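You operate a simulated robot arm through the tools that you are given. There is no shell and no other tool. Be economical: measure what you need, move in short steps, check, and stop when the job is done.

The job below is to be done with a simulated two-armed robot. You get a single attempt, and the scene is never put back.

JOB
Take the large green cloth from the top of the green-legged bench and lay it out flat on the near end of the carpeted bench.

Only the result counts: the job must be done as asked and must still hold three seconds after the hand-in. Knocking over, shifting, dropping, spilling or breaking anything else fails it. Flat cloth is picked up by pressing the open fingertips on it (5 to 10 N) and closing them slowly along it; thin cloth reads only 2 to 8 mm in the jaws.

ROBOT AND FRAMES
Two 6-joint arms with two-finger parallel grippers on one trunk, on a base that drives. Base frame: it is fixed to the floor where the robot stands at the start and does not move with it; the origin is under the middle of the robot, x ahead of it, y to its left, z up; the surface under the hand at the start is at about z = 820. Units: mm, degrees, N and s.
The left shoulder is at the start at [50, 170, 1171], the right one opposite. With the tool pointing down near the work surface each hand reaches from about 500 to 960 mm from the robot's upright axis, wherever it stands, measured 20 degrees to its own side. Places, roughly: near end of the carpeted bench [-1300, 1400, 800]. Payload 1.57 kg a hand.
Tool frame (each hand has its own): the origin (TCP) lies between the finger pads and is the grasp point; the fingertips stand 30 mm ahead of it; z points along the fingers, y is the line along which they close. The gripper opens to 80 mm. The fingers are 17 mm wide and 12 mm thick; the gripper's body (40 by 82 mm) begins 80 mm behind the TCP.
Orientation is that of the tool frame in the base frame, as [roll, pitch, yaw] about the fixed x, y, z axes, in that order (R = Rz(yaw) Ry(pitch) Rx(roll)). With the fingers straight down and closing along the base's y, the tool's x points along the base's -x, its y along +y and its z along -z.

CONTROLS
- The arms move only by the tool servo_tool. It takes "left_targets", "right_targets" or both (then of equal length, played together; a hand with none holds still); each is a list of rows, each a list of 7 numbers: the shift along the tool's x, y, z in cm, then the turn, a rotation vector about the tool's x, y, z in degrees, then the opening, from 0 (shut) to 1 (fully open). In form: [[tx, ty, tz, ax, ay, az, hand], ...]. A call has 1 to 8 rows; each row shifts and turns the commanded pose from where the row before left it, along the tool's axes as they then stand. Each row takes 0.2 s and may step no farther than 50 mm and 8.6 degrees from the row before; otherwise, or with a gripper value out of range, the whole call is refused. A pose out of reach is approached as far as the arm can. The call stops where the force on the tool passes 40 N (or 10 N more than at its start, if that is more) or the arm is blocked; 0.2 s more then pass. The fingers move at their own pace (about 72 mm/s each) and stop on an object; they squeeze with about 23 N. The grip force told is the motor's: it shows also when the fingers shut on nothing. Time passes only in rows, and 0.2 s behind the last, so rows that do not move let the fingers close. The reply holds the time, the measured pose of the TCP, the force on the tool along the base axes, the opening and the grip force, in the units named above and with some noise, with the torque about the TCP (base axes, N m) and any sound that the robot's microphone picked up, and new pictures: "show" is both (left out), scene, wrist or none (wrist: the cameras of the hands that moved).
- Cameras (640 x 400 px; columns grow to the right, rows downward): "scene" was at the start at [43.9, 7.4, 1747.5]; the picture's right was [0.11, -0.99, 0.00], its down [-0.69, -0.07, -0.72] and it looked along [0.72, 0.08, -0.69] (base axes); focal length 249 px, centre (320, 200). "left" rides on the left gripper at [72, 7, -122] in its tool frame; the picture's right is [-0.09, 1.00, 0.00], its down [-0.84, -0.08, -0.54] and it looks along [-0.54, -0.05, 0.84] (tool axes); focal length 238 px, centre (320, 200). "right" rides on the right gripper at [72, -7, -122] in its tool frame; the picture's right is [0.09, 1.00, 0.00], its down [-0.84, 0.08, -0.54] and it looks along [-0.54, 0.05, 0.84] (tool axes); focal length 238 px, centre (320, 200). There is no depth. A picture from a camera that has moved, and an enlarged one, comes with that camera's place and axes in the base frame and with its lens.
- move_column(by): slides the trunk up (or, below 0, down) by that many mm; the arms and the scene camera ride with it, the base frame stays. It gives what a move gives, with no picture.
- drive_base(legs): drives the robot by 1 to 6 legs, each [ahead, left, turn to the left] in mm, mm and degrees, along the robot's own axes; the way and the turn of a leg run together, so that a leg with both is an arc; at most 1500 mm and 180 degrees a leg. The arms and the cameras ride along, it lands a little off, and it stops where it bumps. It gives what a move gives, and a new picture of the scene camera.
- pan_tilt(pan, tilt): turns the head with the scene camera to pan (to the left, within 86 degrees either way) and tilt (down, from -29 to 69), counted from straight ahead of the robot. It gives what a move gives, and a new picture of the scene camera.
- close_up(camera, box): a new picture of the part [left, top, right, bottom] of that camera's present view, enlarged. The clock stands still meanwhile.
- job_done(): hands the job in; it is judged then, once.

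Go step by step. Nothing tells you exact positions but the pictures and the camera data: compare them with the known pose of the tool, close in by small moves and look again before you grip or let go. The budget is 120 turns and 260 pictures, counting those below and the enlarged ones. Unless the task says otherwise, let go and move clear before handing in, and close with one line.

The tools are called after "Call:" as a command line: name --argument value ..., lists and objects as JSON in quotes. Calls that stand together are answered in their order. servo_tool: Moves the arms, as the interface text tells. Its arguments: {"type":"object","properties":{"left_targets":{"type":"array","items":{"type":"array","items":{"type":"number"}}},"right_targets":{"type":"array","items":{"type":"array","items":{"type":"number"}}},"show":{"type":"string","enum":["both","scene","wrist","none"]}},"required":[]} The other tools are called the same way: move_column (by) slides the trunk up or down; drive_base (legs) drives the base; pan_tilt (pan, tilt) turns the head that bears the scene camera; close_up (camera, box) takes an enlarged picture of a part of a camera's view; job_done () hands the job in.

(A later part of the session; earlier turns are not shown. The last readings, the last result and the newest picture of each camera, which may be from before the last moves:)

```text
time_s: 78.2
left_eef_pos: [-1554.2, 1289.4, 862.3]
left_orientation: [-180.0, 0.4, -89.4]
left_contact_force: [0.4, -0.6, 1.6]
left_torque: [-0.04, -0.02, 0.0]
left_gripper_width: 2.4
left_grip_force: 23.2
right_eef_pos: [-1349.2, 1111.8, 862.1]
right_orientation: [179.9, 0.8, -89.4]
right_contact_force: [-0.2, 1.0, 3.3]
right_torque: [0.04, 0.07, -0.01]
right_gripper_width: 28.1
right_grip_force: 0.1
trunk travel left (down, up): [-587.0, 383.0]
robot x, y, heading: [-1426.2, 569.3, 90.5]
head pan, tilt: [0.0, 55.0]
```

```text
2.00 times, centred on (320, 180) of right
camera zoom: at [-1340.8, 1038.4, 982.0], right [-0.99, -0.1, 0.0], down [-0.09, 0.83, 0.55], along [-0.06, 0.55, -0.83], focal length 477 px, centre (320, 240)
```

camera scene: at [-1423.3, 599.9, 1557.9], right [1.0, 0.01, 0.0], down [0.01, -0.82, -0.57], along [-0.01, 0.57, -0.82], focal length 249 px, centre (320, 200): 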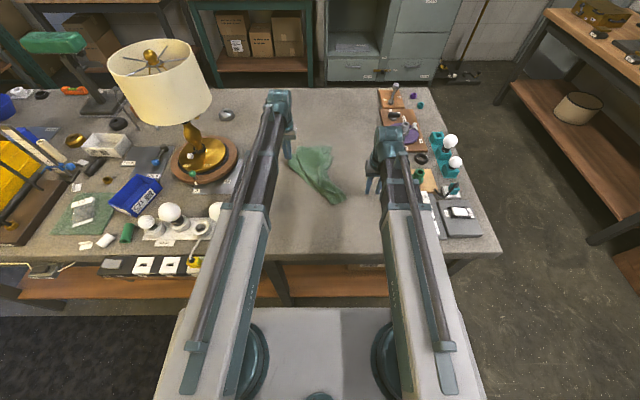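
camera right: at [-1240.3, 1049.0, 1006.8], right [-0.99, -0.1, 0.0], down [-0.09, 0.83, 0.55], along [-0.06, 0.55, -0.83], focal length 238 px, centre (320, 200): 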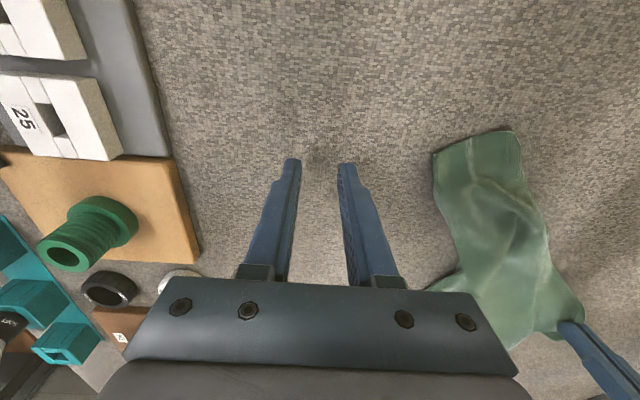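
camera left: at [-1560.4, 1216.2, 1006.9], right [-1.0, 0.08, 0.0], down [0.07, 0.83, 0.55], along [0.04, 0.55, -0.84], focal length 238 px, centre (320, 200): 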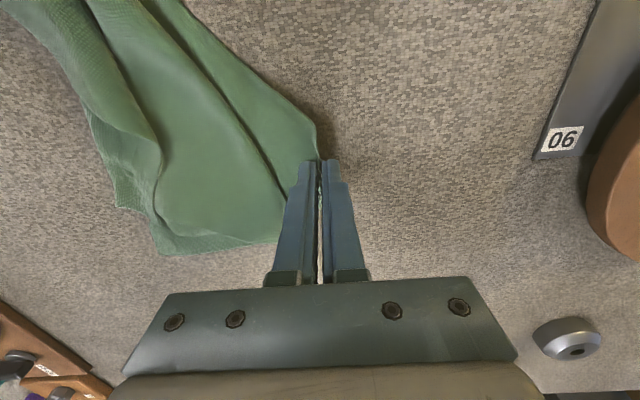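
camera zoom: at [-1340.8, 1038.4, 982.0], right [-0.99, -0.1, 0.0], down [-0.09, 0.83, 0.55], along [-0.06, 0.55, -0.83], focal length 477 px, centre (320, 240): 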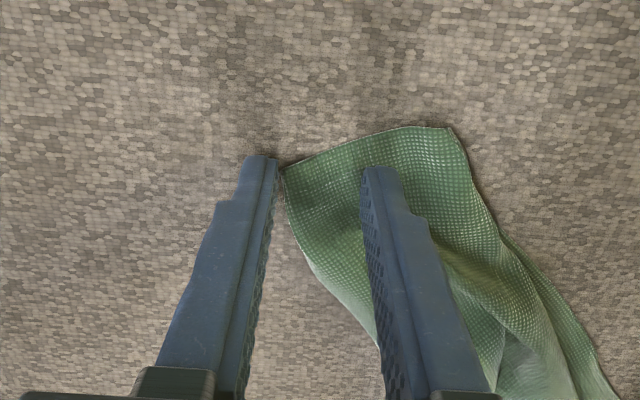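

Call:
servo_tool --right_targets '[[0, 0.8, 0, 0, 0, 0, 0.4]]' --show "none"

Call:
move_column --by -1.5

Call:
servo_tool --right_targets '[[0, 0, 0, 0, 0, 0, 0.35], [0, 0, 0, 0, 0, 0, 0.3], [0, 0, 0, 0, 0, 0, 0.24], [0, 0, 0, 0, 0, 0, 0.18], [0, 0, 0, 0, 0, 0, 0.12], [0, 0, 0, 0, 0, 0, 0.06], [0, 0, 0, 0, 0, 0, 0], [0, 0, 0, 0, 0, 0, 0]]' --show "wrist"

```text
time_s: 78.6
left_eef_pos: [-1554.5, 1289.8, 861.1]
left_orientation: [180.0, 0.6, -89.5]
left_contact_force: [-0.6, -1.3, 1.7]
left_torque: [-0.02, 0.01, -0.01]
left_gripper_width: 2.5
left_grip_force: 22.9
right_eef_pos: [-1355.9, 1111.2, 861.4]
right_orientation: [179.9, 0.8, -89.5]
right_contact_force: [2.4, 0.6, 5.8]
right_torque: [-0.07, 0.02, 0.02]
right_gripper_width: 30.2
right_grip_force: 0.1
trunk travel left (down, up): [-587.0, 383.0]
robot x, y, heading: [-1425.9, 567.8, 90.5]
head pan, tilt: [0.0, 55.0]
```

```text
time_s: 79.1
left_eef_pos: [-1554.1, 1289.2, 861.8]
left_orientation: [179.9, 0.6, -89.4]
left_contact_force: [0.3, 1.9, 2.8]
left_torque: [0.02, -0.03, 0.03]
left_gripper_width: 2.7
left_grip_force: 23.2
right_eef_pos: [-1357.1, 1109.8, 861.4]
right_orientation: [179.9, 0.9, -89.4]
right_contact_force: [3.5, 4.5, 34.9]
right_torque: [-0.06, 0.49, -0.02]
right_gripper_width: 29.5
right_grip_force: 0.0
trunk travel left (down, up): [-585.0, 385.0]
robot x, y, heading: [-1425.5, 570.2, 90.2]
head pan, tilt: [0.0, 55.0]
```

```text
time_s: 80.9
left_eef_pos: [-1555.5, 1287.6, 861.4]
left_orientation: [180.0, 0.6, -89.4]
left_contact_force: [1.7, 1.4, 7.6]
left_torque: [0.08, -0.06, -0.05]
left_gripper_width: 2.2
left_grip_force: 22.5
right_eef_pos: [-1358.6, 1109.4, 860.7]
right_orientation: [180.0, 0.8, -89.4]
right_contact_force: [-14.9, -1.7, 37.3]
right_torque: [-0.26, 0.73, -0.09]
right_gripper_width: 2.5
right_grip_force: 23.1
trunk travel left (down, up): [-585.0, 385.0]
robot x, y, heading: [-1424.0, 570.3, 90.6]
head pan, tilt: [0.0, 55.0]
camera right: at [-1350.7, 1035.7, 981.6], right [-0.99, -0.1, 0.0], down [-0.09, 0.83, 0.55], along [-0.06, 0.55, -0.83], focal length 238 px, centre (320, 200)
```

right: 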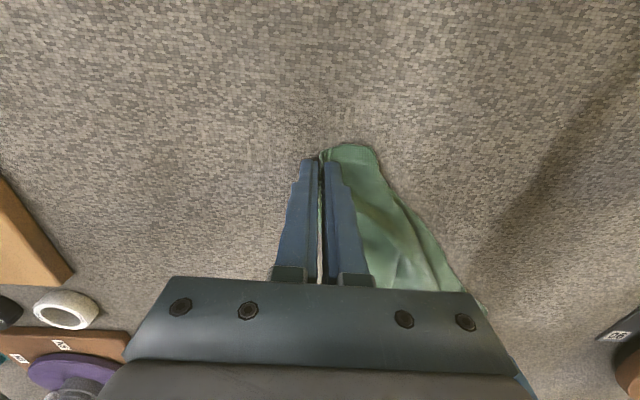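

Both hands now hold a corner (2.2 and 2.5 mm). I lift and look at how the cloth hangs.

Call:
move_column --by 300

Call:
servo_tool --left_targets '[[1.5, 0, 0, 0, 0, 0, 0], [1.5, 0, 0, 0, 0, 0, 0], [1.5, 0, 0, 0, 0, 0, 0], [1.5, 0, 0, 0, 0, 0, 0]]' --right_targets '[[-3, 0, 0, 0, 0, 0, 0], [-3, 0, 0, 0, 0, 0, 0], [-3, 0, 0, 0, 0, 0, 0], [-2.5, 0, 0, 0, 0, 0, 0]]' --show "both"

Call:
close_up --camera "scene" --box '[230, 100, 400, 220]'

```text
time_s: 83.9
left_eef_pos: [-1553.9, 1290.7, 1160.2]
left_orientation: [179.8, 0.5, -89.5]
left_contact_force: [-0.5, 0.2, 1.0]
left_torque: [0.01, 0.0, 0.01]
left_gripper_width: 2.4
left_grip_force: 22.6
right_eef_pos: [-1357.3, 1112.0, 1159.5]
right_orientation: [180.0, 0.7, -89.5]
right_contact_force: [0.0, -0.1, -0.9]
right_torque: [-0.02, 0.02, 0.01]
right_gripper_width: 2.2
right_grip_force: 23.7
trunk travel left (down, up): [-885.0, 85.0]
robot x, y, heading: [-1423.9, 569.1, 90.6]
head pan, tilt: [0.0, 55.0]
```

```text
time_s: 84.9
left_eef_pos: [-1553.2, 1229.2, 1160.2]
left_orientation: [179.9, 0.6, -89.4]
left_contact_force: [0.0, -0.3, -0.2]
left_torque: [-0.03, -0.05, 0.05]
left_gripper_width: 2.3
left_grip_force: 22.8
right_eef_pos: [-1357.3, 1229.3, 1160.4]
right_orientation: [-179.9, 0.7, -89.4]
right_contact_force: [-0.1, -0.9, 0.4]
right_torque: [-0.02, -0.03, 0.01]
right_gripper_width: 2.6
right_grip_force: 22.8
right hand out of reach, approached as far as the arm can: row 3
trunk travel left (down, up): [-885.0, 85.0]
robot x, y, heading: [-1426.2, 569.2, 90.3]
head pan, tilt: [0.0, 55.0]
camera scene: at [-1423.3, 600.0, 1831.4], right [1.0, 0.01, 0.0], down [0.01, -0.82, -0.57], along [-0.01, 0.57, -0.82], focal length 249 px, centre (320, 200)
camera right: at [-1349.5, 1155.6, 1280.2], right [-0.99, -0.1, 0.0], down [-0.09, 0.83, 0.55], along [-0.06, 0.55, -0.83], focal length 238 px, centre (320, 200)
camera left: at [-1559.5, 1155.6, 1280.4], right [-1.0, 0.08, 0.0], down [0.07, 0.83, 0.55], along [0.04, 0.55, -0.84], focal length 238 px, centre (320, 200)
```

scene: 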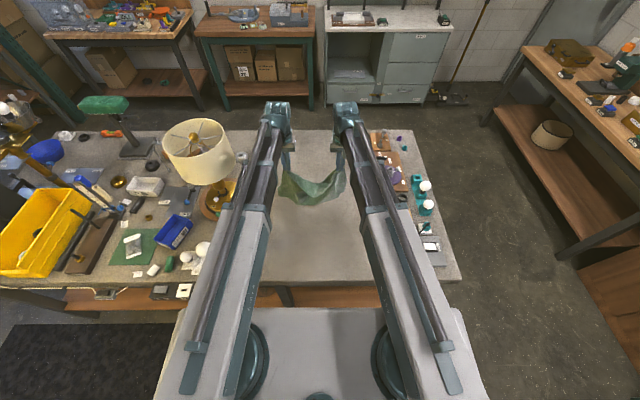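
right: 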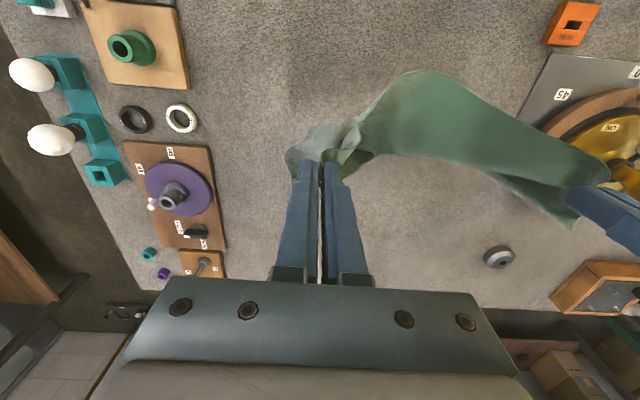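
left: 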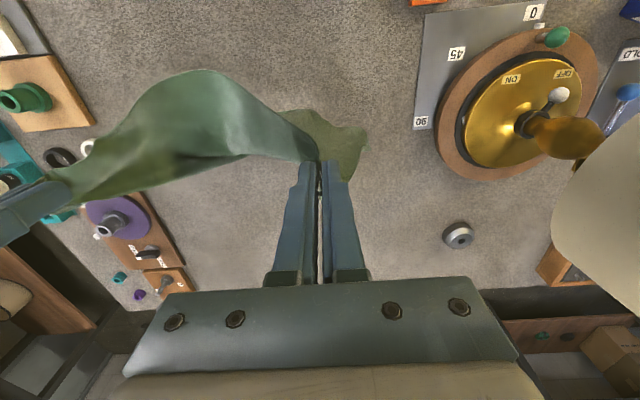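

```text
3.33 times, centred on (315, 160) of scene
camera zoom: at [-1423.3, 600.0, 1831.4], right [1.0, 0.01, 0.0], down [0.01, -0.82, -0.57], along [-0.01, 0.57, -0.82], focal length 829 px, centre (337, 333)
```

zoom: 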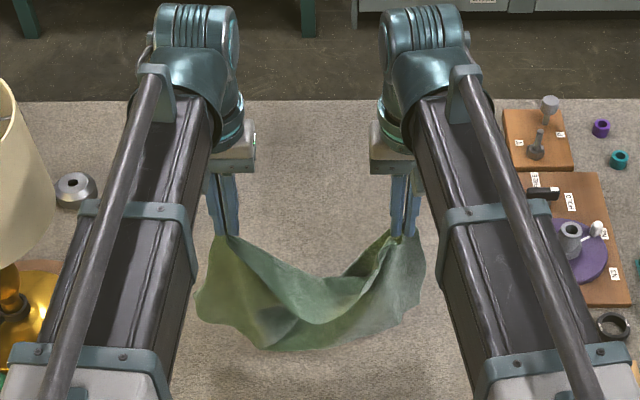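

The hands are 196 mm apart and the edge sags. I spread them gradually, watching for tension.

Call:
servo_tool --left_targets '[[0, 1.0, 0, 0, 0, 0, 0], [0, 1.0, 0, 0, 0, 0, 0], [0, 1.0, 0, 0, 0, 0, 0], [0, 0.5, 0, 0, 0, 0, 0]]' --right_targets '[[0, -1.0, 0, 0, 0, 0, 0], [0, -1.0, 0, 0, 0, 0, 0], [0, -1.0, 0, 0, 0, 0, 0], [0, -0.5, 0, 0, 0, 0, 0]]' --show "none"

Call:
close_up --camera "scene" --box '[230, 100, 400, 220]'

```text
time_s: 85.9
left_eef_pos: [-1588.0, 1228.9, 1159.0]
left_orientation: [180.0, 0.5, -89.3]
left_contact_force: [0.4, -0.2, 0.0]
left_torque: [0.02, -0.02, 0.0]
left_gripper_width: 2.5
left_grip_force: 23.1
right_eef_pos: [-1324.1, 1227.0, 1160.2]
right_orientation: [-179.9, 0.6, -89.4]
right_contact_force: [0.0, 0.3, -0.4]
right_torque: [-0.02, 0.03, 0.0]
right_gripper_width: 2.1
right_grip_force: 22.9
trunk travel left (down, up): [-885.0, 85.0]
robot x, y, heading: [-1425.9, 568.7, 90.3]
head pan, tilt: [0.0, 55.0]
```

```text
3.33 times, centred on (315, 160) of scene
camera zoom: at [-1423.1, 599.9, 1831.4], right [1.0, 0.01, 0.0], down [0.01, -0.82, -0.57], along [-0.01, 0.57, -0.82], focal length 829 px, centre (337, 333)
```

zoom: 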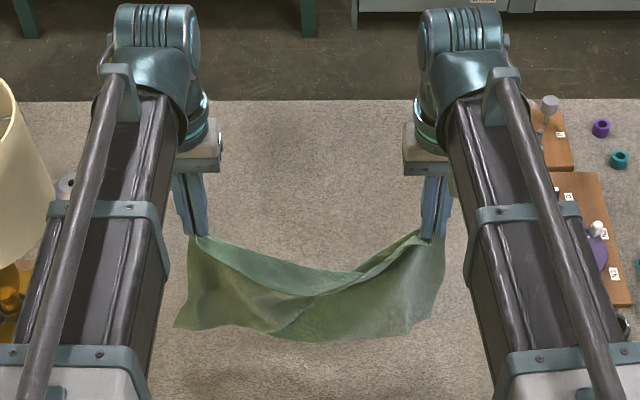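

It looks like a proper sheet hanging with a corner below each hand. I keep spreading.

Call:
servo_tool --left_targets '[[0, 0.8, 0, 0, 0, 0, 0], [0, 0.8, 0, 0, 0, 0, 0], [0, 0.8, 0, 0, 0, 0, 0]]' --right_targets '[[0, -0.8, 0, 0, 0, 0, 0], [0, -0.8, 0, 0, 0, 0, 0], [0, -0.8, 0, 0, 0, 0, 0]]' --show "wrist"

Call:
close_up --camera "scene" --box '[230, 100, 400, 220]'

```text
time_s: 86.7
left_eef_pos: [-1611.4, 1228.0, 1160.4]
left_orientation: [-180.0, 0.6, -89.5]
left_contact_force: [3.6, -0.6, -0.6]
left_torque: [0.01, -0.12, 0.05]
left_gripper_width: 2.3
left_grip_force: 22.9
right_eef_pos: [-1299.4, 1227.1, 1160.2]
right_orientation: [180.0, 0.7, -89.3]
right_contact_force: [-4.1, 0.3, -0.5]
right_torque: [-0.02, 0.13, 0.04]
right_gripper_width: 2.5
right_grip_force: 22.8
right hand out of reach, approached as far as the arm can: row 1
trunk travel left (down, up): [-885.0, 85.0]
robot x, y, heading: [-1420.9, 567.6, 90.2]
head pan, tilt: [0.0, 55.0]
camera right: at [-1290.8, 1153.4, 1280.3], right [-0.99, -0.1, 0.0], down [-0.09, 0.83, 0.55], along [-0.06, 0.55, -0.83], focal length 238 px, centre (320, 200)
camera left: at [-1617.7, 1155.2, 1280.5], right [-1.0, 0.08, 0.0], down [0.07, 0.83, 0.55], along [0.04, 0.55, -0.84], focal length 238 px, centre (320, 200)
```

right: 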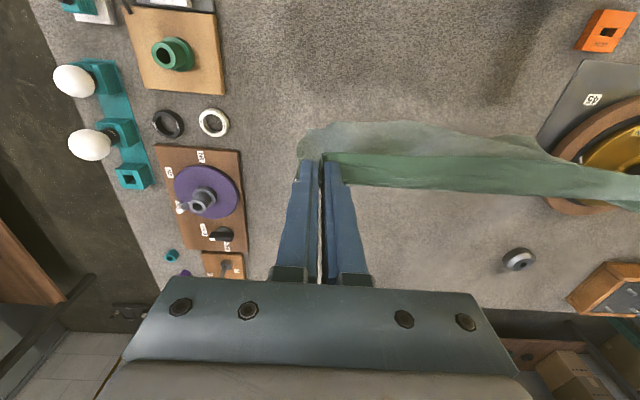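
left: 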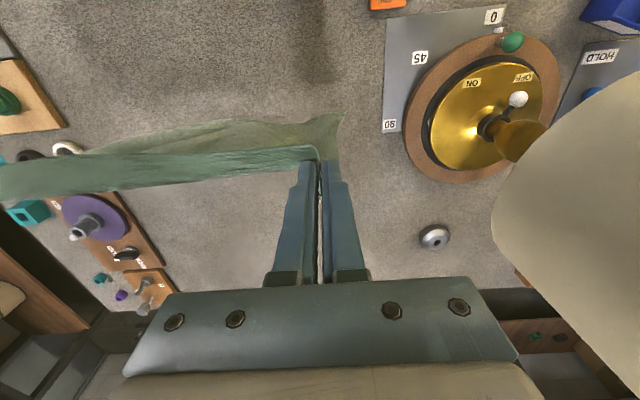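

```text
3.33 times, centred on (315, 160) of scene
camera zoom: at [-1423.1, 599.8, 1831.4], right [1.0, 0.01, 0.0], down [0.01, -0.82, -0.57], along [-0.01, 0.57, -0.82], focal length 829 px, centre (337, 333)
```

zoom: 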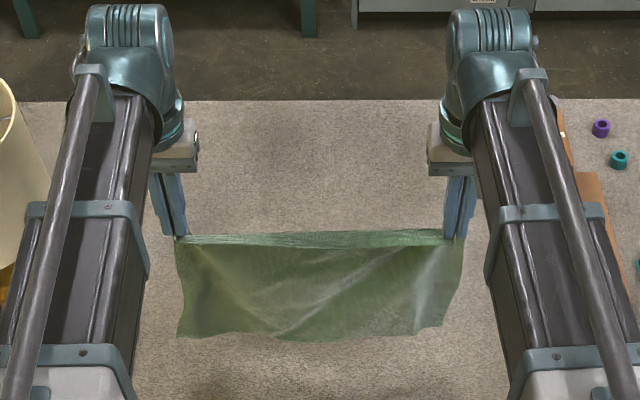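

The cloth hangs as a clean rectangle, taut at 312 mm. I relax the tension slightly, shift the base 60 mm right to be nearer the end, and extend both arms forward.

Call:
servo_tool --left_targets '[[0, -0.3, 0, 0, 0, 0, 0], [0, 0, 0, 0, 0, 0, 0]]' --right_targets '[[0, 0.3, 0, 0, 0, 0, 0], [0, 0, 0, 0, 0, 0, 0]]' --show "none"

Call:
drive_base --legs '[[0, -55, 0]]'

Call:
servo_tool --left_targets '[[-2.5, 0, 0, 0, 0, 0, 0], [-2.5, 0, 0, 0, 0, 0, 0], [-2.5, 0, 0, 0, 0, 0, 0], [-2.5, 0, 0, 0, 0, 0, 0], [-2.5, 0, 0, 0, 0, 0, 0], [-2.5, 0, 0, 0, 0, 0, 0], [-2.5, 0, 0, 0, 0, 0, 0], [-2.5, 0, 0, 0, 0, 0, 0]]' --right_targets '[[-2.5, 0, 0, 0, 0, 0, 0], [-2.5, 0, 0, 0, 0, 0, 0], [-2.5, 0, 0, 0, 0, 0, 0], [-2.5, 0, 0, 0, 0, 0, 0], [-2.5, 0, 0, 0, 0, 0, 0], [-2.5, 0, 0, 0, 0, 0, 0], [-2.5, 0, 0, 0, 0, 0, 0], [-2.5, 0, 0, 0, 0, 0, 0]]' --show "both"

```text
time_s: 87.3
left_eef_pos: [-1609.5, 1228.1, 1160.4]
left_orientation: [179.9, 0.5, -89.4]
left_contact_force: [1.5, -0.7, -0.7]
left_torque: [0.01, -0.05, 0.05]
left_gripper_width: 2.4
left_grip_force: 23.3
right_eef_pos: [-1300.4, 1227.0, 1159.7]
right_orientation: [180.0, 0.7, -89.4]
right_contact_force: [-1.4, 0.1, -0.5]
right_torque: [-0.01, 0.03, 0.03]
right_gripper_width: 2.4
right_grip_force: 22.9
trunk travel left (down, up): [-885.0, 85.0]
robot x, y, heading: [-1424.8, 573.3, 90.3]
head pan, tilt: [0.0, 55.0]
```

```text
time_s: 88.3
left_eef_pos: [-1552.7, 1229.9, 1159.5]
left_orientation: [179.8, 0.5, -89.5]
left_contact_force: [2.1, -0.1, 0.3]
left_torque: [0.01, 0.01, 0.02]
left_gripper_width: 2.4
left_grip_force: 22.8
right_eef_pos: [-1246.3, 1228.9, 1160.0]
right_orientation: [179.8, 0.7, -89.4]
right_contact_force: [-0.4, -0.1, -0.8]
right_torque: [0.0, 0.09, -0.02]
right_gripper_width: 2.6
right_grip_force: 22.9
trunk travel left (down, up): [-885.0, 85.0]
robot x, y, heading: [-1373.7, 572.3, 90.7]
head pan, tilt: [0.0, 55.0]
camera scene: at [-1367.2, 600.4, 1831.4], right [1.0, 0.01, 0.0], down [0.01, -0.82, -0.57], along [-0.01, 0.57, -0.82], focal length 249 px, centre (320, 200)
```

scene: 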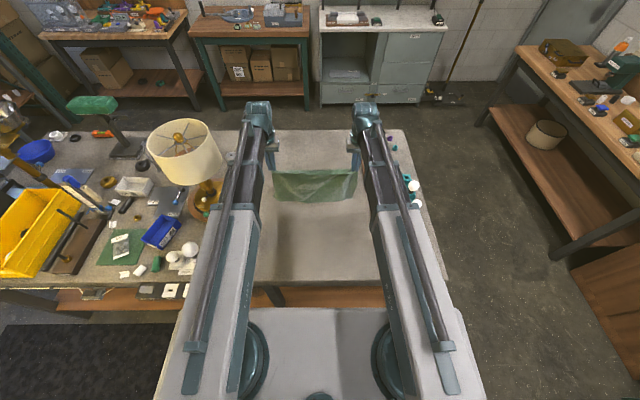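

```text
time_s: 90.1
left_eef_pos: [-1560.8, 1431.3, 1159.0]
left_orientation: [180.0, 0.5, -89.5]
left_contact_force: [1.7, -0.7, -0.6]
left_torque: [0.01, -0.03, 0.07]
left_gripper_width: 2.7
left_grip_force: 23.0
right_eef_pos: [-1251.0, 1431.2, 1158.7]
right_orientation: [-179.9, 0.7, -89.5]
right_contact_force: [-1.4, -0.5, 0.2]
right_torque: [-0.06, 0.05, -0.02]
right_gripper_width: 2.1
right_grip_force: 22.6
right hand out of reach, approached as far as the arm can: row 5
trunk travel left (down, up): [-885.0, 85.0]
robot x, y, heading: [-1374.6, 568.0, 90.5]
head pan, tilt: [0.0, 55.0]
camera scene: at [-1370.1, 601.7, 1831.4], right [1.0, 0.01, 0.0], down [0.01, -0.82, -0.57], along [-0.01, 0.57, -0.82], focal length 249 px, centre (320, 200)
camera right: at [-1243.3, 1357.2, 1279.6], right [-0.99, -0.1, 0.0], down [-0.09, 0.83, 0.55], along [-0.06, 0.55, -0.83], focal length 238 px, centre (320, 200)
camera left: at [-1565.9, 1357.0, 1279.8], right [-1.0, 0.08, 0.0], down [0.07, 0.83, 0.55], along [0.04, 0.55, -0.84], focal length 238 px, centre (320, 200)
```

scene: 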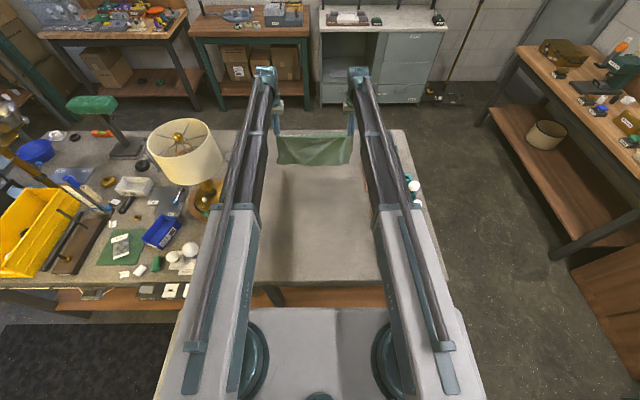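
right: 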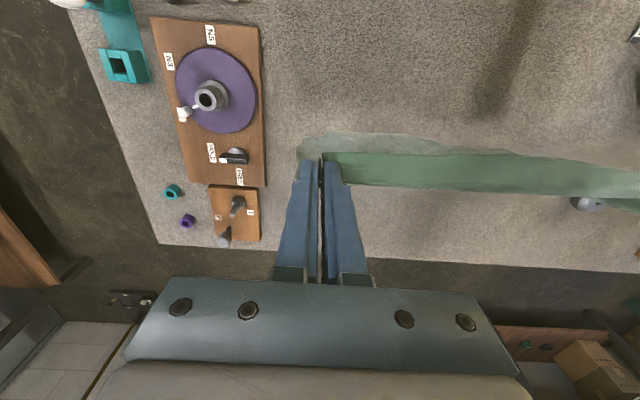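
left: 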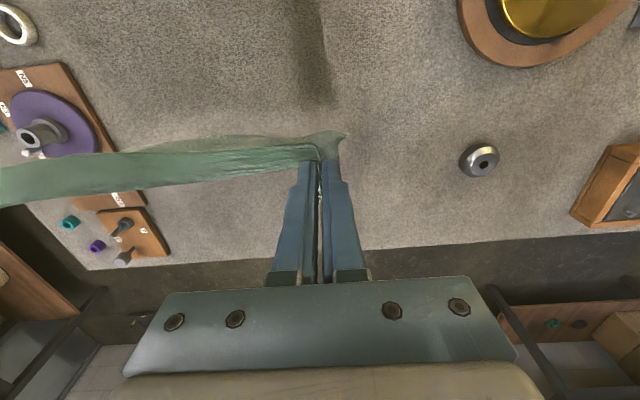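

The cloth hangs over the clear carpet, spanning about x -1590 to -1220. I lower until the free edge touches, then alternate pulling back and lowering along an arc.

Call:
move_column --by -42

Call:
servo_tool --left_targets '[[2.2, 0, 0, 0, 0, 0, 0], [2.3, 0, 0, 0, 0, 0, 0], [2.3, 0, 0, 0, 0, 0, 0], [2.2, 0, 0, 0, 0, 0, 0]]' --right_targets '[[2.2, 0, 0, 0, 0, 0, 0], [2.3, 0, 0, 0, 0, 0, 0], [2.3, 0, 0, 0, 0, 0, 0], [2.2, 0, 0, 0, 0, 0, 0]]' --show "none"

Call:
move_column --by -30

Call:
servo_tool --left_targets '[[2, 0, 0, 0, 0, 0, 0], [2, 0, 0, 0, 0, 0, 0], [2, 0, 0, 0, 0, 0, 0]]' --right_targets '[[2, 0, 0, 0, 0, 0, 0], [2, 0, 0, 0, 0, 0, 0], [2, 0, 0, 0, 0, 0, 0]]' --show "scene"

```text
time_s: 90.9
left_eef_pos: [-1559.7, 1428.9, 1118.0]
left_orientation: [180.0, 0.5, -89.5]
left_contact_force: [1.6, -0.2, -0.8]
left_torque: [0.01, -0.02, 0.01]
left_gripper_width: 2.6
left_grip_force: 23.0
right_eef_pos: [-1250.7, 1428.2, 1116.8]
right_orientation: [-180.0, 0.7, -89.5]
right_contact_force: [-0.8, -0.5, -0.1]
right_torque: [-0.04, 0.07, 0.01]
right_gripper_width: 2.4
right_grip_force: 23.1
trunk travel left (down, up): [-843.0, 127.0]
robot x, y, heading: [-1372.6, 570.4, 90.9]
head pan, tilt: [0.0, 55.0]
```

```text
time_s: 91.9
left_eef_pos: [-1561.1, 1339.0, 1116.6]
left_orientation: [179.9, 0.5, -89.3]
left_contact_force: [1.2, 1.1, -0.3]
left_torque: [-0.01, -0.06, 0.04]
left_gripper_width: 2.1
left_grip_force: 22.6
right_eef_pos: [-1251.4, 1338.0, 1118.6]
right_orientation: [179.9, 0.8, -89.3]
right_contact_force: [-2.4, -0.2, -0.7]
right_torque: [0.01, 0.07, 0.0]
right_gripper_width: 2.5
right_grip_force: 23.0
trunk travel left (down, up): [-843.0, 127.0]
robot x, y, heading: [-1372.6, 567.7, 90.5]
head pan, tilt: [0.0, 55.0]
```

```text
time_s: 92.7
left_eef_pos: [-1561.5, 1338.8, 1087.4]
left_orientation: [179.9, 0.6, -89.5]
left_contact_force: [2.6, 0.2, -1.2]
left_torque: [0.04, -0.06, 0.04]
left_gripper_width: 2.6
left_grip_force: 22.5
right_eef_pos: [-1250.8, 1337.2, 1088.1]
right_orientation: [180.0, 0.8, -89.4]
right_contact_force: [-2.3, 0.1, -0.6]
right_torque: [-0.01, 0.07, 0.04]
right_gripper_width: 2.4
right_grip_force: 22.9
trunk travel left (down, up): [-813.0, 157.0]
robot x, y, heading: [-1371.6, 568.4, 90.4]
head pan, tilt: [0.0, 55.0]
```

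```text
time_s: 93.5
left_eef_pos: [-1559.2, 1279.4, 1088.1]
left_orientation: [179.9, 0.5, -89.5]
left_contact_force: [1.8, -0.2, 0.4]
left_torque: [-0.01, -0.05, 0.01]
left_gripper_width: 2.3
left_grip_force: 22.9
right_eef_pos: [-1250.2, 1278.2, 1088.3]
right_orientation: [179.9, 0.8, -89.4]
right_contact_force: [-1.6, -0.5, 0.4]
right_torque: [0.01, 0.07, 0.01]
right_gripper_width: 2.3
right_grip_force: 23.6
trunk travel left (down, up): [-813.0, 157.0]
robot x, y, heading: [-1372.4, 571.7, 90.3]
head pan, tilt: [0.0, 55.0]
camera scene: at [-1370.1, 599.3, 1759.5], right [1.0, 0.01, 0.0], down [0.01, -0.82, -0.57], along [-0.01, 0.57, -0.82], focal length 249 px, centre (320, 200)
```

scene: 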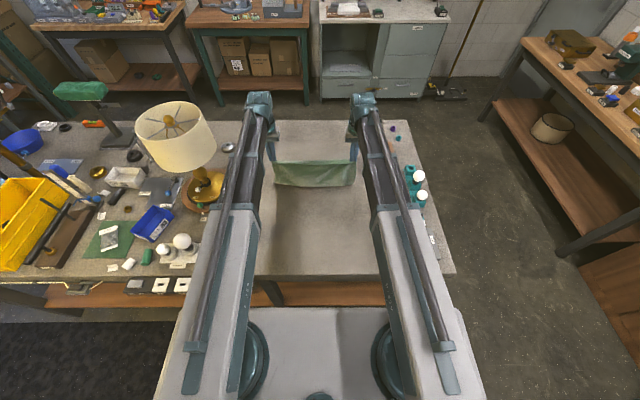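

The free edge had not really touched yet. I move forward again by 120 mm, let it settle, then lower to touch.

Call:
servo_tool --left_targets '[[-2.4, 0, 0, 0, 0, 0, 0], [-2.4, 0, 0, 0, 0, 0, 0], [-2.4, 0, 0, 0, 0, 0, 0], [-2.4, 0, 0, 0, 0, 0, 0], [-2.4, 0, 0, 0, 0, 0, 0], [0, 0, 0, 0, 0, 0, 0], [0, 0, 0, 0, 0, 0, 0], [0, 0, 0, 0, 0, 0, 0]]' --right_targets '[[-2.4, 0, 0, 0, 0, 0, 0], [-2.4, 0, 0, 0, 0, 0, 0], [-2.4, 0, 0, 0, 0, 0, 0], [-2.4, 0, 0, 0, 0, 0, 0], [-2.4, 0, 0, 0, 0, 0, 0], [0, 0, 0, 0, 0, 0, 0], [0, 0, 0, 0, 0, 0, 0], [0, 0, 0, 0, 0, 0, 0]]' --show "none"

Call:
close_up --camera "scene" --box '[230, 90, 400, 210]'

```text
time_s: 95.3
left_eef_pos: [-1561.4, 1399.3, 1087.9]
left_orientation: [180.0, 0.5, -89.6]
left_contact_force: [1.1, 1.1, -0.1]
left_torque: [-0.01, -0.08, 0.02]
left_gripper_width: 2.7
left_grip_force: 22.8
right_eef_pos: [-1251.4, 1398.2, 1088.0]
right_orientation: [180.0, 0.7, -89.4]
right_contact_force: [-2.5, -0.2, -0.7]
right_torque: [-0.01, 0.05, 0.02]
right_gripper_width: 2.3
right_grip_force: 22.7
trunk travel left (down, up): [-813.0, 157.0]
robot x, y, heading: [-1372.5, 569.0, 90.6]
head pan, tilt: [0.0, 55.0]
```

```text
3.33 times, centred on (315, 150) of scene
camera zoom: at [-1370.1, 600.2, 1759.4], right [1.0, 0.01, 0.0], down [0.01, -0.82, -0.57], along [-0.01, 0.57, -0.82], focal length 829 px, centre (337, 367)
```

zoom: 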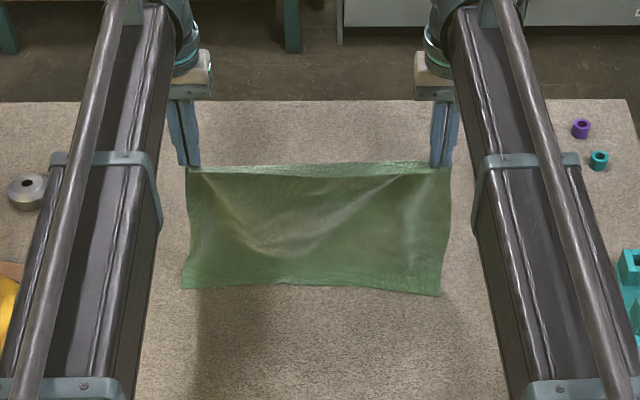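

The free edge now rests at the carpet. I run the laying arc.

Call:
servo_tool --left_targets '[[2, 0, 0, 0, 0, 0, 0], [2, 0, 0, 0, 0, 0, 0], [2, 0, 0, 0, 0, 0, 0], [2, 0, 0, 0, 0, 0, 0], [2, 0, 0, 0, 0, 0, 0]]' --right_targets '[[2, 0, 0, 0, 0, 0, 0], [2, 0, 0, 0, 0, 0, 0], [2, 0, 0, 0, 0, 0, 0], [2, 0, 0, 0, 0, 0, 0], [2, 0, 0, 0, 0, 0, 0]]' --show "none"

Call:
move_column --by -30

Call:
servo_tool --left_targets '[[2, 0, 0, 0, 0, 0, 0], [2, 0, 0, 0, 0, 0, 0], [2, 0, 0, 0, 0, 0, 0]]' --right_targets '[[2, 0, 0, 0, 0, 0, 0], [2, 0, 0, 0, 0, 0, 0], [2, 0, 0, 0, 0, 0, 0]]' --show "none"

Call:
move_column --by -35

Call:
close_up --camera "scene" --box '[230, 100, 400, 220]'

```text
time_s: 96.5
left_eef_pos: [-1561.1, 1297.2, 1088.8]
left_orientation: [179.8, 0.5, -89.4]
left_contact_force: [1.5, 0.7, -0.8]
left_torque: [-0.01, -0.06, 0.06]
left_gripper_width: 2.3
left_grip_force: 23.3
right_eef_pos: [-1251.4, 1296.6, 1088.5]
right_orientation: [180.0, 0.8, -89.4]
right_contact_force: [-2.1, 0.2, -0.4]
right_torque: [-0.04, 0.05, 0.03]
right_gripper_width: 2.3
right_grip_force: 22.6
trunk travel left (down, up): [-813.0, 157.0]
robot x, y, heading: [-1371.6, 565.9, 90.5]
head pan, tilt: [0.0, 55.0]
```

```text
time_s: 97.2
left_eef_pos: [-1561.0, 1297.6, 1057.2]
left_orientation: [179.9, 0.5, -89.5]
left_contact_force: [1.3, 0.2, 0.8]
left_torque: [0.01, -0.05, 0.02]
left_gripper_width: 2.6
left_grip_force: 23.0
right_eef_pos: [-1251.7, 1297.0, 1058.7]
right_orientation: [179.9, 0.9, -89.3]
right_contact_force: [-1.8, 0.2, -0.1]
right_torque: [-0.02, 0.0, 0.01]
right_gripper_width: 2.5
right_grip_force: 22.9
trunk travel left (down, up): [-783.0, 187.0]
robot x, y, heading: [-1371.2, 568.1, 90.4]
head pan, tilt: [0.0, 55.0]
```

```text
time_s: 98.0
left_eef_pos: [-1559.2, 1236.8, 1057.8]
left_orientation: [-180.0, 0.5, -89.5]
left_contact_force: [2.2, 0.5, -0.2]
left_torque: [-0.02, -0.04, 0.02]
left_gripper_width: 2.5
left_grip_force: 22.9
right_eef_pos: [-1249.3, 1236.7, 1057.5]
right_orientation: [180.0, 0.8, -89.5]
right_contact_force: [-2.9, -0.2, -0.1]
right_torque: [0.01, 0.11, 0.0]
right_gripper_width: 2.5
right_grip_force: 22.6
trunk travel left (down, up): [-783.0, 187.0]
robot x, y, heading: [-1368.0, 568.8, 90.5]
head pan, tilt: [0.0, 55.0]
```

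```text
time_s: 98.8
left_eef_pos: [-1559.4, 1236.8, 1022.2]
left_orientation: [179.8, 0.4, -89.6]
left_contact_force: [2.1, -0.5, 0.0]
left_torque: [0.03, -0.06, 0.01]
left_gripper_width: 2.4
left_grip_force: 22.8
right_eef_pos: [-1248.4, 1237.3, 1022.6]
right_orientation: [179.9, 0.8, -89.3]
right_contact_force: [-1.7, -0.3, 0.8]
right_torque: [0.0, 0.06, 0.01]
right_gripper_width: 2.4
right_grip_force: 23.3
trunk travel left (down, up): [-748.0, 222.0]
robot x, y, heading: [-1372.4, 571.2, 90.2]
head pan, tilt: [0.0, 55.0]
```

```text
3.33 times, centred on (315, 160) of scene
camera zoom: at [-1370.1, 600.2, 1694.4], right [1.0, 0.01, 0.0], down [0.01, -0.82, -0.57], along [-0.01, 0.57, -0.82], focal length 829 px, centre (337, 333)
```

zoom: 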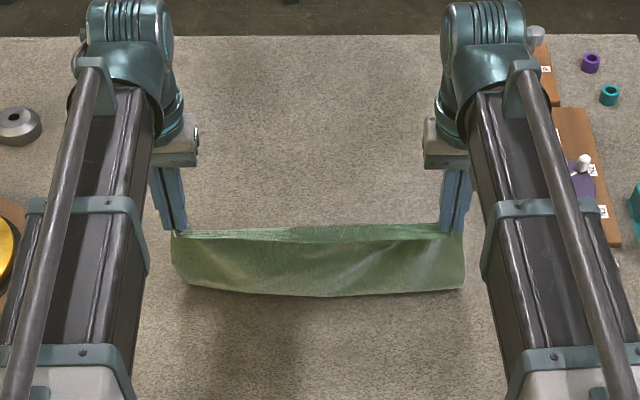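

The cloth is trailing properly onto the carpet. I continue.

Call:
servo_tool --left_targets '[[2, 0, 0, 0, 0, 0, 0], [2, 0, 0, 0, 0, 0, 0], [2, 0, 0, 0, 0, 0, 0]]' --right_targets '[[2, 0, 0, 0, 0, 0, 0], [2, 0, 0, 0, 0, 0, 0], [2, 0, 0, 0, 0, 0, 0]]' --show "none"

Call:
move_column --by -60

Call:
servo_tool --left_targets '[[2, 0, 0, 0, 0, 0, 0], [2, 0, 0, 0, 0, 0, 0]]' --right_targets '[[2, 0, 0, 0, 0, 0, 0], [2, 0, 0, 0, 0, 0, 0]]' --show "none"

Call:
move_column --by -50

Call:
close_up --camera "scene" --box '[230, 100, 400, 220]'

Call:
close_up --camera "right" --box '[0, 0, 640, 400]'

```text
time_s: 99.6
left_eef_pos: [-1557.8, 1175.5, 1022.2]
left_orientation: [179.9, 0.6, -89.4]
left_contact_force: [2.3, -0.2, 0.3]
left_torque: [0.03, -0.08, 0.0]
left_gripper_width: 2.5
left_grip_force: 23.4
right_eef_pos: [-1247.3, 1176.9, 1022.6]
right_orientation: [180.0, 0.8, -89.5]
right_contact_force: [-2.0, 0.5, 0.5]
right_torque: [0.0, 0.07, 0.03]
right_gripper_width: 2.2
right_grip_force: 23.5
trunk travel left (down, up): [-748.0, 222.0]
robot x, y, heading: [-1373.4, 571.2, 90.6]
head pan, tilt: [0.0, 55.0]
```

```text
time_s: 100.6
left_eef_pos: [-1557.9, 1177.6, 963.2]
left_orientation: [180.0, 0.5, -89.4]
left_contact_force: [1.5, -0.5, -1.1]
left_torque: [0.03, -0.09, 0.08]
left_gripper_width: 2.5
left_grip_force: 23.0
right_eef_pos: [-1247.3, 1176.8, 963.6]
right_orientation: [-180.0, 0.8, -89.5]
right_contact_force: [-1.0, -0.5, 1.3]
right_torque: [-0.02, 0.08, 0.0]
right_gripper_width: 2.4
right_grip_force: 23.0
trunk travel left (down, up): [-688.0, 282.0]
robot x, y, heading: [-1374.0, 566.3, 90.2]
head pan, tilt: [0.0, 55.0]
```

```text
time_s: 101.2
left_eef_pos: [-1556.6, 1136.1, 963.8]
left_orientation: [180.0, 0.6, -89.5]
left_contact_force: [1.1, 1.0, 1.0]
left_torque: [-0.02, -0.02, -0.01]
left_gripper_width: 2.3
left_grip_force: 22.9
right_eef_pos: [-1250.3, 1137.1, 963.1]
right_orientation: [180.0, 0.9, -89.4]
right_contact_force: [0.1, -0.1, -0.4]
right_torque: [0.01, 0.0, 0.03]
right_gripper_width: 2.5
right_grip_force: 22.5
trunk travel left (down, up): [-688.0, 282.0]
robot x, y, heading: [-1375.3, 568.6, 90.4]
head pan, tilt: [0.0, 55.0]
```

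```text
time_s: 102.1
left_eef_pos: [-1555.8, 1137.3, 912.7]
left_orientation: [179.9, 0.5, -89.5]
left_contact_force: [0.9, 0.0, -0.3]
left_torque: [-0.01, -0.03, 0.01]
left_gripper_width: 2.1
left_grip_force: 23.0
right_eef_pos: [-1249.7, 1137.1, 912.3]
right_orientation: [180.0, 0.8, -89.4]
right_contact_force: [0.2, 0.9, 0.6]
right_torque: [0.01, 0.02, 0.04]
right_gripper_width: 2.4
right_grip_force: 23.8
trunk travel left (down, up): [-638.0, 332.0]
robot x, y, heading: [-1373.7, 567.3, 90.5]
head pan, tilt: [0.0, 55.0]
```

```text
3.33 times, centred on (315, 160) of scene
camera zoom: at [-1370.1, 600.1, 1584.4], right [1.0, 0.01, 0.0], down [0.01, -0.82, -0.57], along [-0.01, 0.57, -0.82], focal length 829 px, centre (337, 333)
```

zoom: 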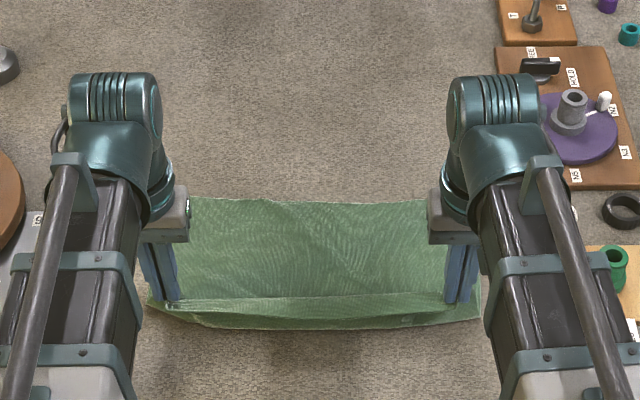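

```text
1.00 times, centred on (320, 200) of right (not enlarged: the box is as wide or as high as the picture)
camera zoom: at [-1242.6, 1063.6, 1033.4], right [-0.99, -0.1, 0.0], down [-0.09, 0.83, 0.55], along [-0.06, 0.55, -0.83], focal length 238 px, centre (320, 200)
```

zoom: 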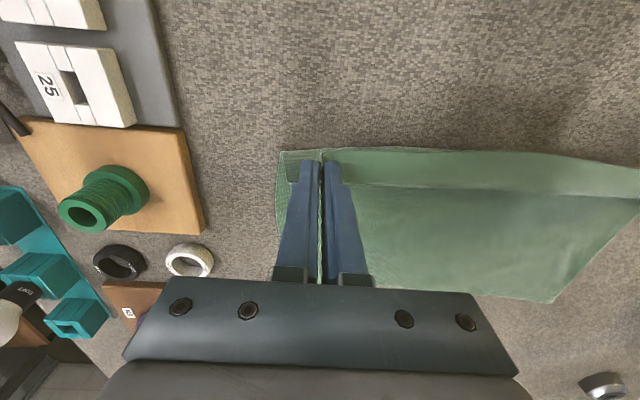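

Nearly flat already. I pull a bit more and lower to the surface.

Call:
servo_tool --left_targets '[[1.5, 0, 0, 0, 0, 0, 0], [1.5, 0, 0, 0, 0, 0, 0]]' --right_targets '[[1.5, 0, 0, 0, 0, 0, 0], [1.5, 0, 0, 0, 0, 0, 0]]' --show "none"

Call:
move_column --by -40

Call:
servo_tool --left_targets '[[1.0, 0, 0, 0, 0, 0, 0], [1.0, 0, 0, 0, 0, 0, 0]]' --right_targets '[[1.0, 0, 0, 0, 0, 0, 0], [1.0, 0, 0, 0, 0, 0, 0]]' --show "both"

Call:
close_up --camera "scene" --box '[230, 100, 400, 220]'

```text
time_s: 102.7
left_eef_pos: [-1555.4, 1105.6, 911.4]
left_orientation: [179.9, 0.5, -89.5]
left_contact_force: [0.7, 0.2, -0.5]
left_torque: [0.0, -0.01, 0.05]
left_gripper_width: 2.3
left_grip_force: 23.0
right_eef_pos: [-1249.8, 1104.5, 913.0]
right_orientation: [-180.0, 0.8, -89.4]
right_contact_force: [-1.0, 0.5, 0.0]
right_torque: [0.01, 0.0, 0.03]
right_gripper_width: 2.3
right_grip_force: 22.6
trunk travel left (down, up): [-638.0, 332.0]
robot x, y, heading: [-1371.0, 569.3, 90.4]
head pan, tilt: [0.0, 55.0]
```

```text
time_s: 103.6
left_eef_pos: [-1556.9, 1105.9, 872.9]
left_orientation: [-180.0, 0.5, -89.5]
left_contact_force: [0.6, -0.9, 0.4]
left_torque: [0.03, -0.02, 0.05]
left_gripper_width: 2.8
left_grip_force: 22.9
right_eef_pos: [-1250.4, 1105.4, 873.1]
right_orientation: [-180.0, 0.7, -89.3]
right_contact_force: [-0.3, -0.2, 0.1]
right_torque: [0.01, 0.03, -0.01]
right_gripper_width: 2.3
right_grip_force: 23.3
trunk travel left (down, up): [-598.0, 372.0]
robot x, y, heading: [-1374.0, 568.8, 90.6]
head pan, tilt: [0.0, 55.0]
```

```text
time_s: 104.2
left_eef_pos: [-1553.4, 1084.9, 872.4]
left_orientation: [180.0, 0.5, -89.5]
left_contact_force: [0.2, 0.1, -0.1]
left_torque: [-0.03, 0.01, 0.0]
left_gripper_width: 2.5
left_grip_force: 22.9
right_eef_pos: [-1249.1, 1085.6, 872.8]
right_orientation: [-180.0, 0.7, -89.4]
right_contact_force: [-0.3, -0.4, -0.4]
right_torque: [-0.02, 0.03, 0.0]
right_gripper_width: 2.5
right_grip_force: 22.5
trunk travel left (down, up): [-598.0, 372.0]
robot x, y, heading: [-1372.4, 568.0, 90.8]
head pan, tilt: [0.0, 55.0]
camera scene: at [-1370.1, 600.1, 1544.4], right [1.0, 0.01, 0.0], down [0.01, -0.82, -0.57], along [-0.01, 0.57, -0.82], focal length 249 px, centre (320, 200)
camera right: at [-1242.3, 1011.1, 993.4], right [-0.99, -0.1, 0.0], down [-0.09, 0.83, 0.55], along [-0.06, 0.55, -0.83], focal length 238 px, centre (320, 200)
camera left: at [-1561.1, 1011.1, 993.6], right [-1.0, 0.08, 0.0], down [0.07, 0.83, 0.55], along [0.04, 0.55, -0.84], focal length 238 px, centre (320, 200)
```

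scene: 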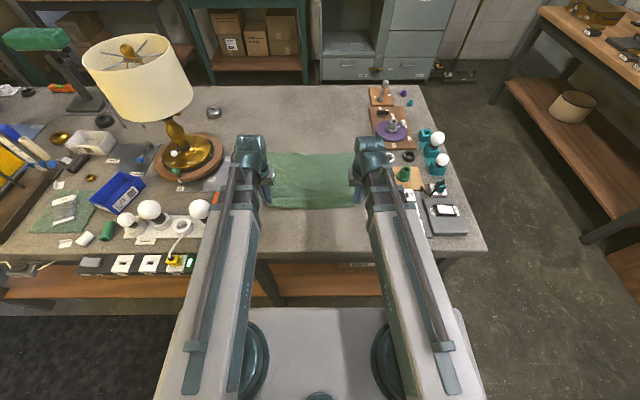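
right: 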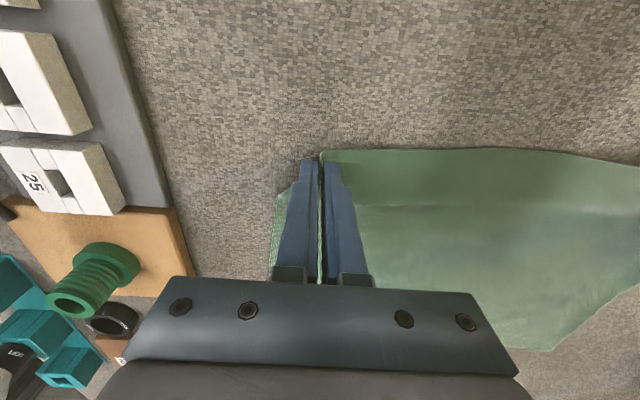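
left: 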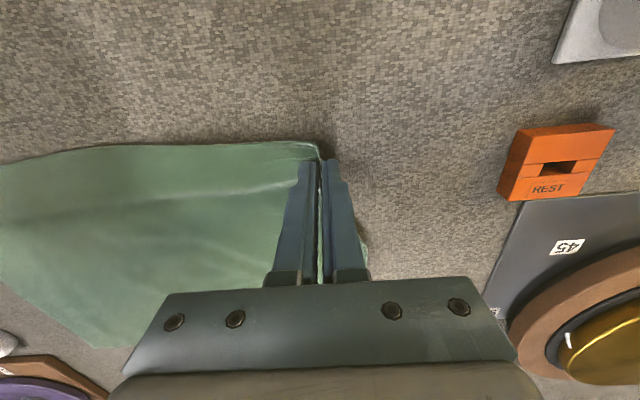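

```text
3.33 times, centred on (315, 160) of scene
camera zoom: at [-1370.1, 600.1, 1544.4], right [1.0, 0.01, 0.0], down [0.01, -0.82, -0.57], along [-0.01, 0.57, -0.82], focal length 829 px, centre (337, 333)
```

zoom: 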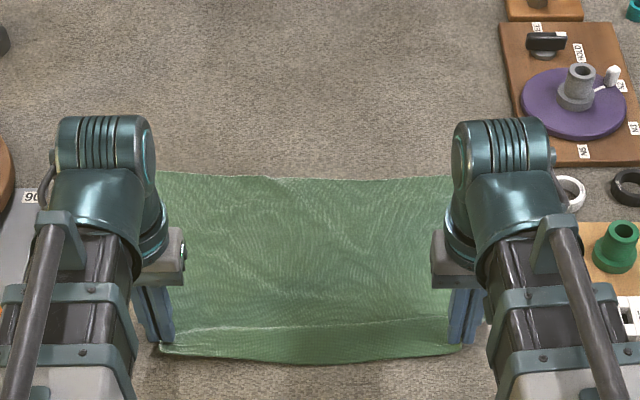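

The cloth lies flat on the near end, about x -1590 to -1215, y 1065 to 1325. I lower the last centimetre and release by opening slowly.

Call:
move_column --by -10

Call:
servo_tool --left_targets '[[0.5, 0, 0, 0, 0, 0, 0], [0.3, 0, 0, 0, 0, 0, 0], [0, 0, 0, 0, 0, 0, 0.08], [0, 0, 0, 0, 0, 0, 0.16], [0, 0, 0, 0, 0, 0, 0.25], [0, 0, 0, 0, 0, 0, 0.35], [0, 0, 0, 0, 0, 0, 0.45]]' --right_targets '[[0.5, 0, 0, 0, 0, 0, 0], [0.3, 0, 0, 0, 0, 0, 0], [0, 0, 0, 0, 0, 0, 0.08], [0, 0, 0, 0, 0, 0, 0.16], [0, 0, 0, 0, 0, 0, 0.25], [0, 0, 0, 0, 0, 0, 0.35], [0, 0, 0, 0, 0, 0, 0.45]]' --show "wrist"

```text
time_s: 104.7
left_eef_pos: [-1555.4, 1085.0, 864.0]
left_orientation: [179.8, 0.4, -89.4]
left_contact_force: [-0.4, -0.2, -0.1]
left_torque: [-0.01, -0.05, 0.0]
left_gripper_width: 2.6
left_grip_force: 23.4
right_eef_pos: [-1249.8, 1084.9, 863.6]
right_orientation: [180.0, 0.7, -89.4]
right_contact_force: [0.1, 0.0, -0.3]
right_torque: [-0.03, 0.03, -0.02]
right_gripper_width: 2.5
right_grip_force: 22.7
trunk travel left (down, up): [-588.0, 382.0]
robot x, y, heading: [-1370.3, 568.7, 90.4]
head pan, tilt: [0.0, 55.0]
```

```text
time_s: 106.3
left_eef_pos: [-1554.9, 1077.8, 861.1]
left_orientation: [179.9, 0.5, -89.4]
left_contact_force: [0.1, 0.3, 0.6]
left_torque: [0.01, 0.0, 0.0]
left_gripper_width: 36.1
left_grip_force: 0.0
right_eef_pos: [-1250.0, 1077.6, 863.0]
right_orientation: [180.0, 0.7, -89.4]
right_contact_force: [-0.3, -0.5, -0.4]
right_torque: [0.03, -0.01, 0.01]
right_gripper_width: 35.8
right_grip_force: 0.1
trunk travel left (down, up): [-588.0, 382.0]
robot x, y, heading: [-1370.0, 569.9, 90.4]
head pan, tilt: [0.0, 55.0]
camera right: at [-1242.0, 1003.4, 983.3], right [-0.99, -0.1, 0.0], down [-0.09, 0.83, 0.55], along [-0.06, 0.55, -0.83], focal length 238 px, centre (320, 200)
camera left: at [-1560.5, 1004.0, 983.5], right [-1.0, 0.08, 0.0], down [0.07, 0.83, 0.55], along [0.04, 0.55, -0.84], focal length 238 px, centre (320, 200)
```

right: 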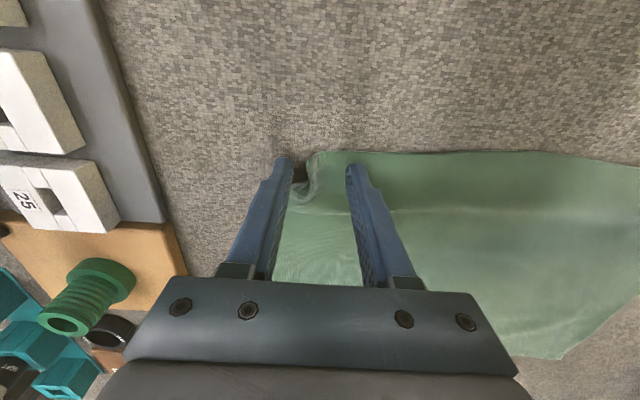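
left: 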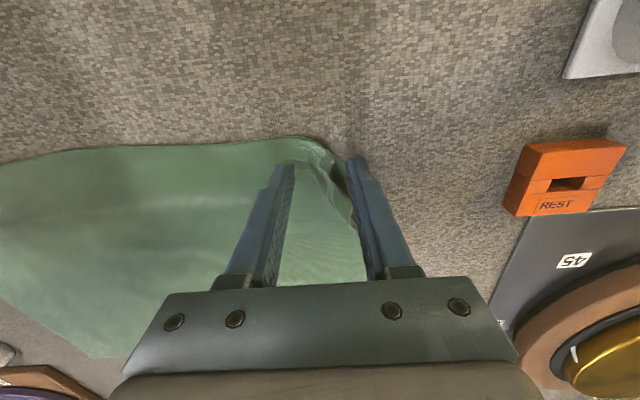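

Call:
move_column --by 150

Call:
servo_tool --left_targets '[[0, 2, 0, 0, 0, 0, 0.45], [0, 2, 0, 0, 0, 0, 0.45]]' --right_targets '[[0, -1, 0, 0, 0, 0, 0.45], [0, 0, 0, 0, 0, 0, 0.45]]' --show "wrist"

Call:
close_up --camera "scene" --box '[240, 120, 400, 230]'

```text
time_s: 108.1
left_eef_pos: [-1554.4, 1077.7, 1012.8]
left_orientation: [179.8, 0.5, -89.5]
left_contact_force: [0.0, -0.1, -0.2]
left_torque: [-0.03, -0.02, -0.01]
left_gripper_width: 36.1
left_grip_force: 0.0
right_eef_pos: [-1249.3, 1077.9, 1012.6]
right_orientation: [-180.0, 0.7, -89.3]
right_contact_force: [0.6, -0.3, 0.5]
right_torque: [-0.04, 0.03, 0.01]
right_gripper_width: 36.3
right_grip_force: 0.0
trunk travel left (down, up): [-738.0, 232.0]
robot x, y, heading: [-1371.1, 572.7, 90.6]
head pan, tilt: [0.0, 55.0]
```

```text
time_s: 108.7
left_eef_pos: [-1594.0, 1075.7, 1012.8]
left_orientation: [179.9, 0.5, -89.5]
left_contact_force: [-0.1, -1.3, -0.2]
left_torque: [-0.02, 0.01, 0.02]
left_gripper_width: 36.0
left_grip_force: 0.1
right_eef_pos: [-1240.5, 1078.0, 1014.0]
right_orientation: [-180.0, 0.6, -89.4]
right_contact_force: [0.4, 0.0, 0.9]
right_torque: [-0.01, 0.01, 0.01]
right_gripper_width: 36.1
right_grip_force: 0.0
trunk travel left (down, up): [-738.0, 232.0]
robot x, y, heading: [-1369.1, 569.8, 90.4]
head pan, tilt: [0.0, 55.0]
camera right: at [-1232.1, 1003.2, 1133.3], right [-0.99, -0.1, 0.0], down [-0.09, 0.83, 0.55], along [-0.06, 0.55, -0.83], focal length 238 px, centre (320, 200)
camera left: at [-1600.0, 1002.2, 1133.5], right [-1.0, 0.08, 0.0], down [0.07, 0.83, 0.55], along [0.04, 0.55, -0.84], focal length 238 px, centre (320, 200)
```

right: 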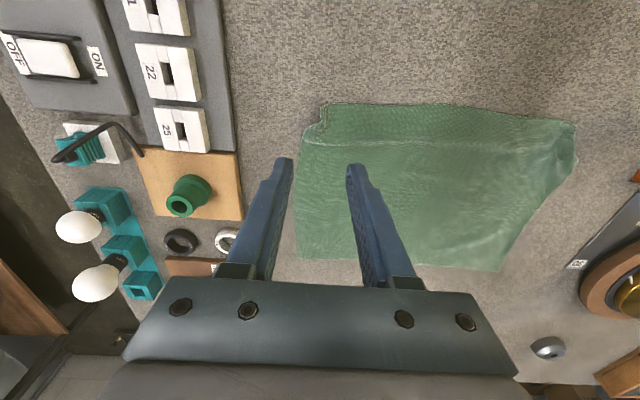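
left: 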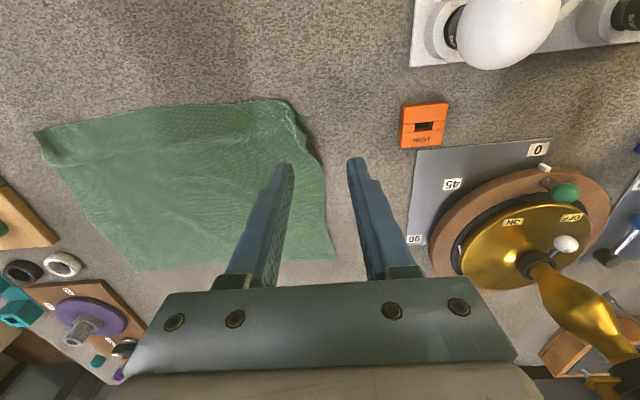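

```text
3.64 times, centred on (320, 175) of scene
camera zoom: at [-1370.3, 600.3, 1684.4], right [1.0, 0.01, 0.0], down [0.01, -0.82, -0.57], along [0.0, 0.57, -0.82], focal length 904 px, centre (320, 291)
```

zoom: 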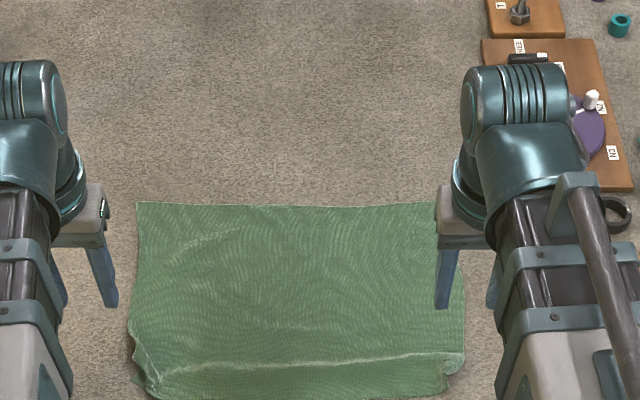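

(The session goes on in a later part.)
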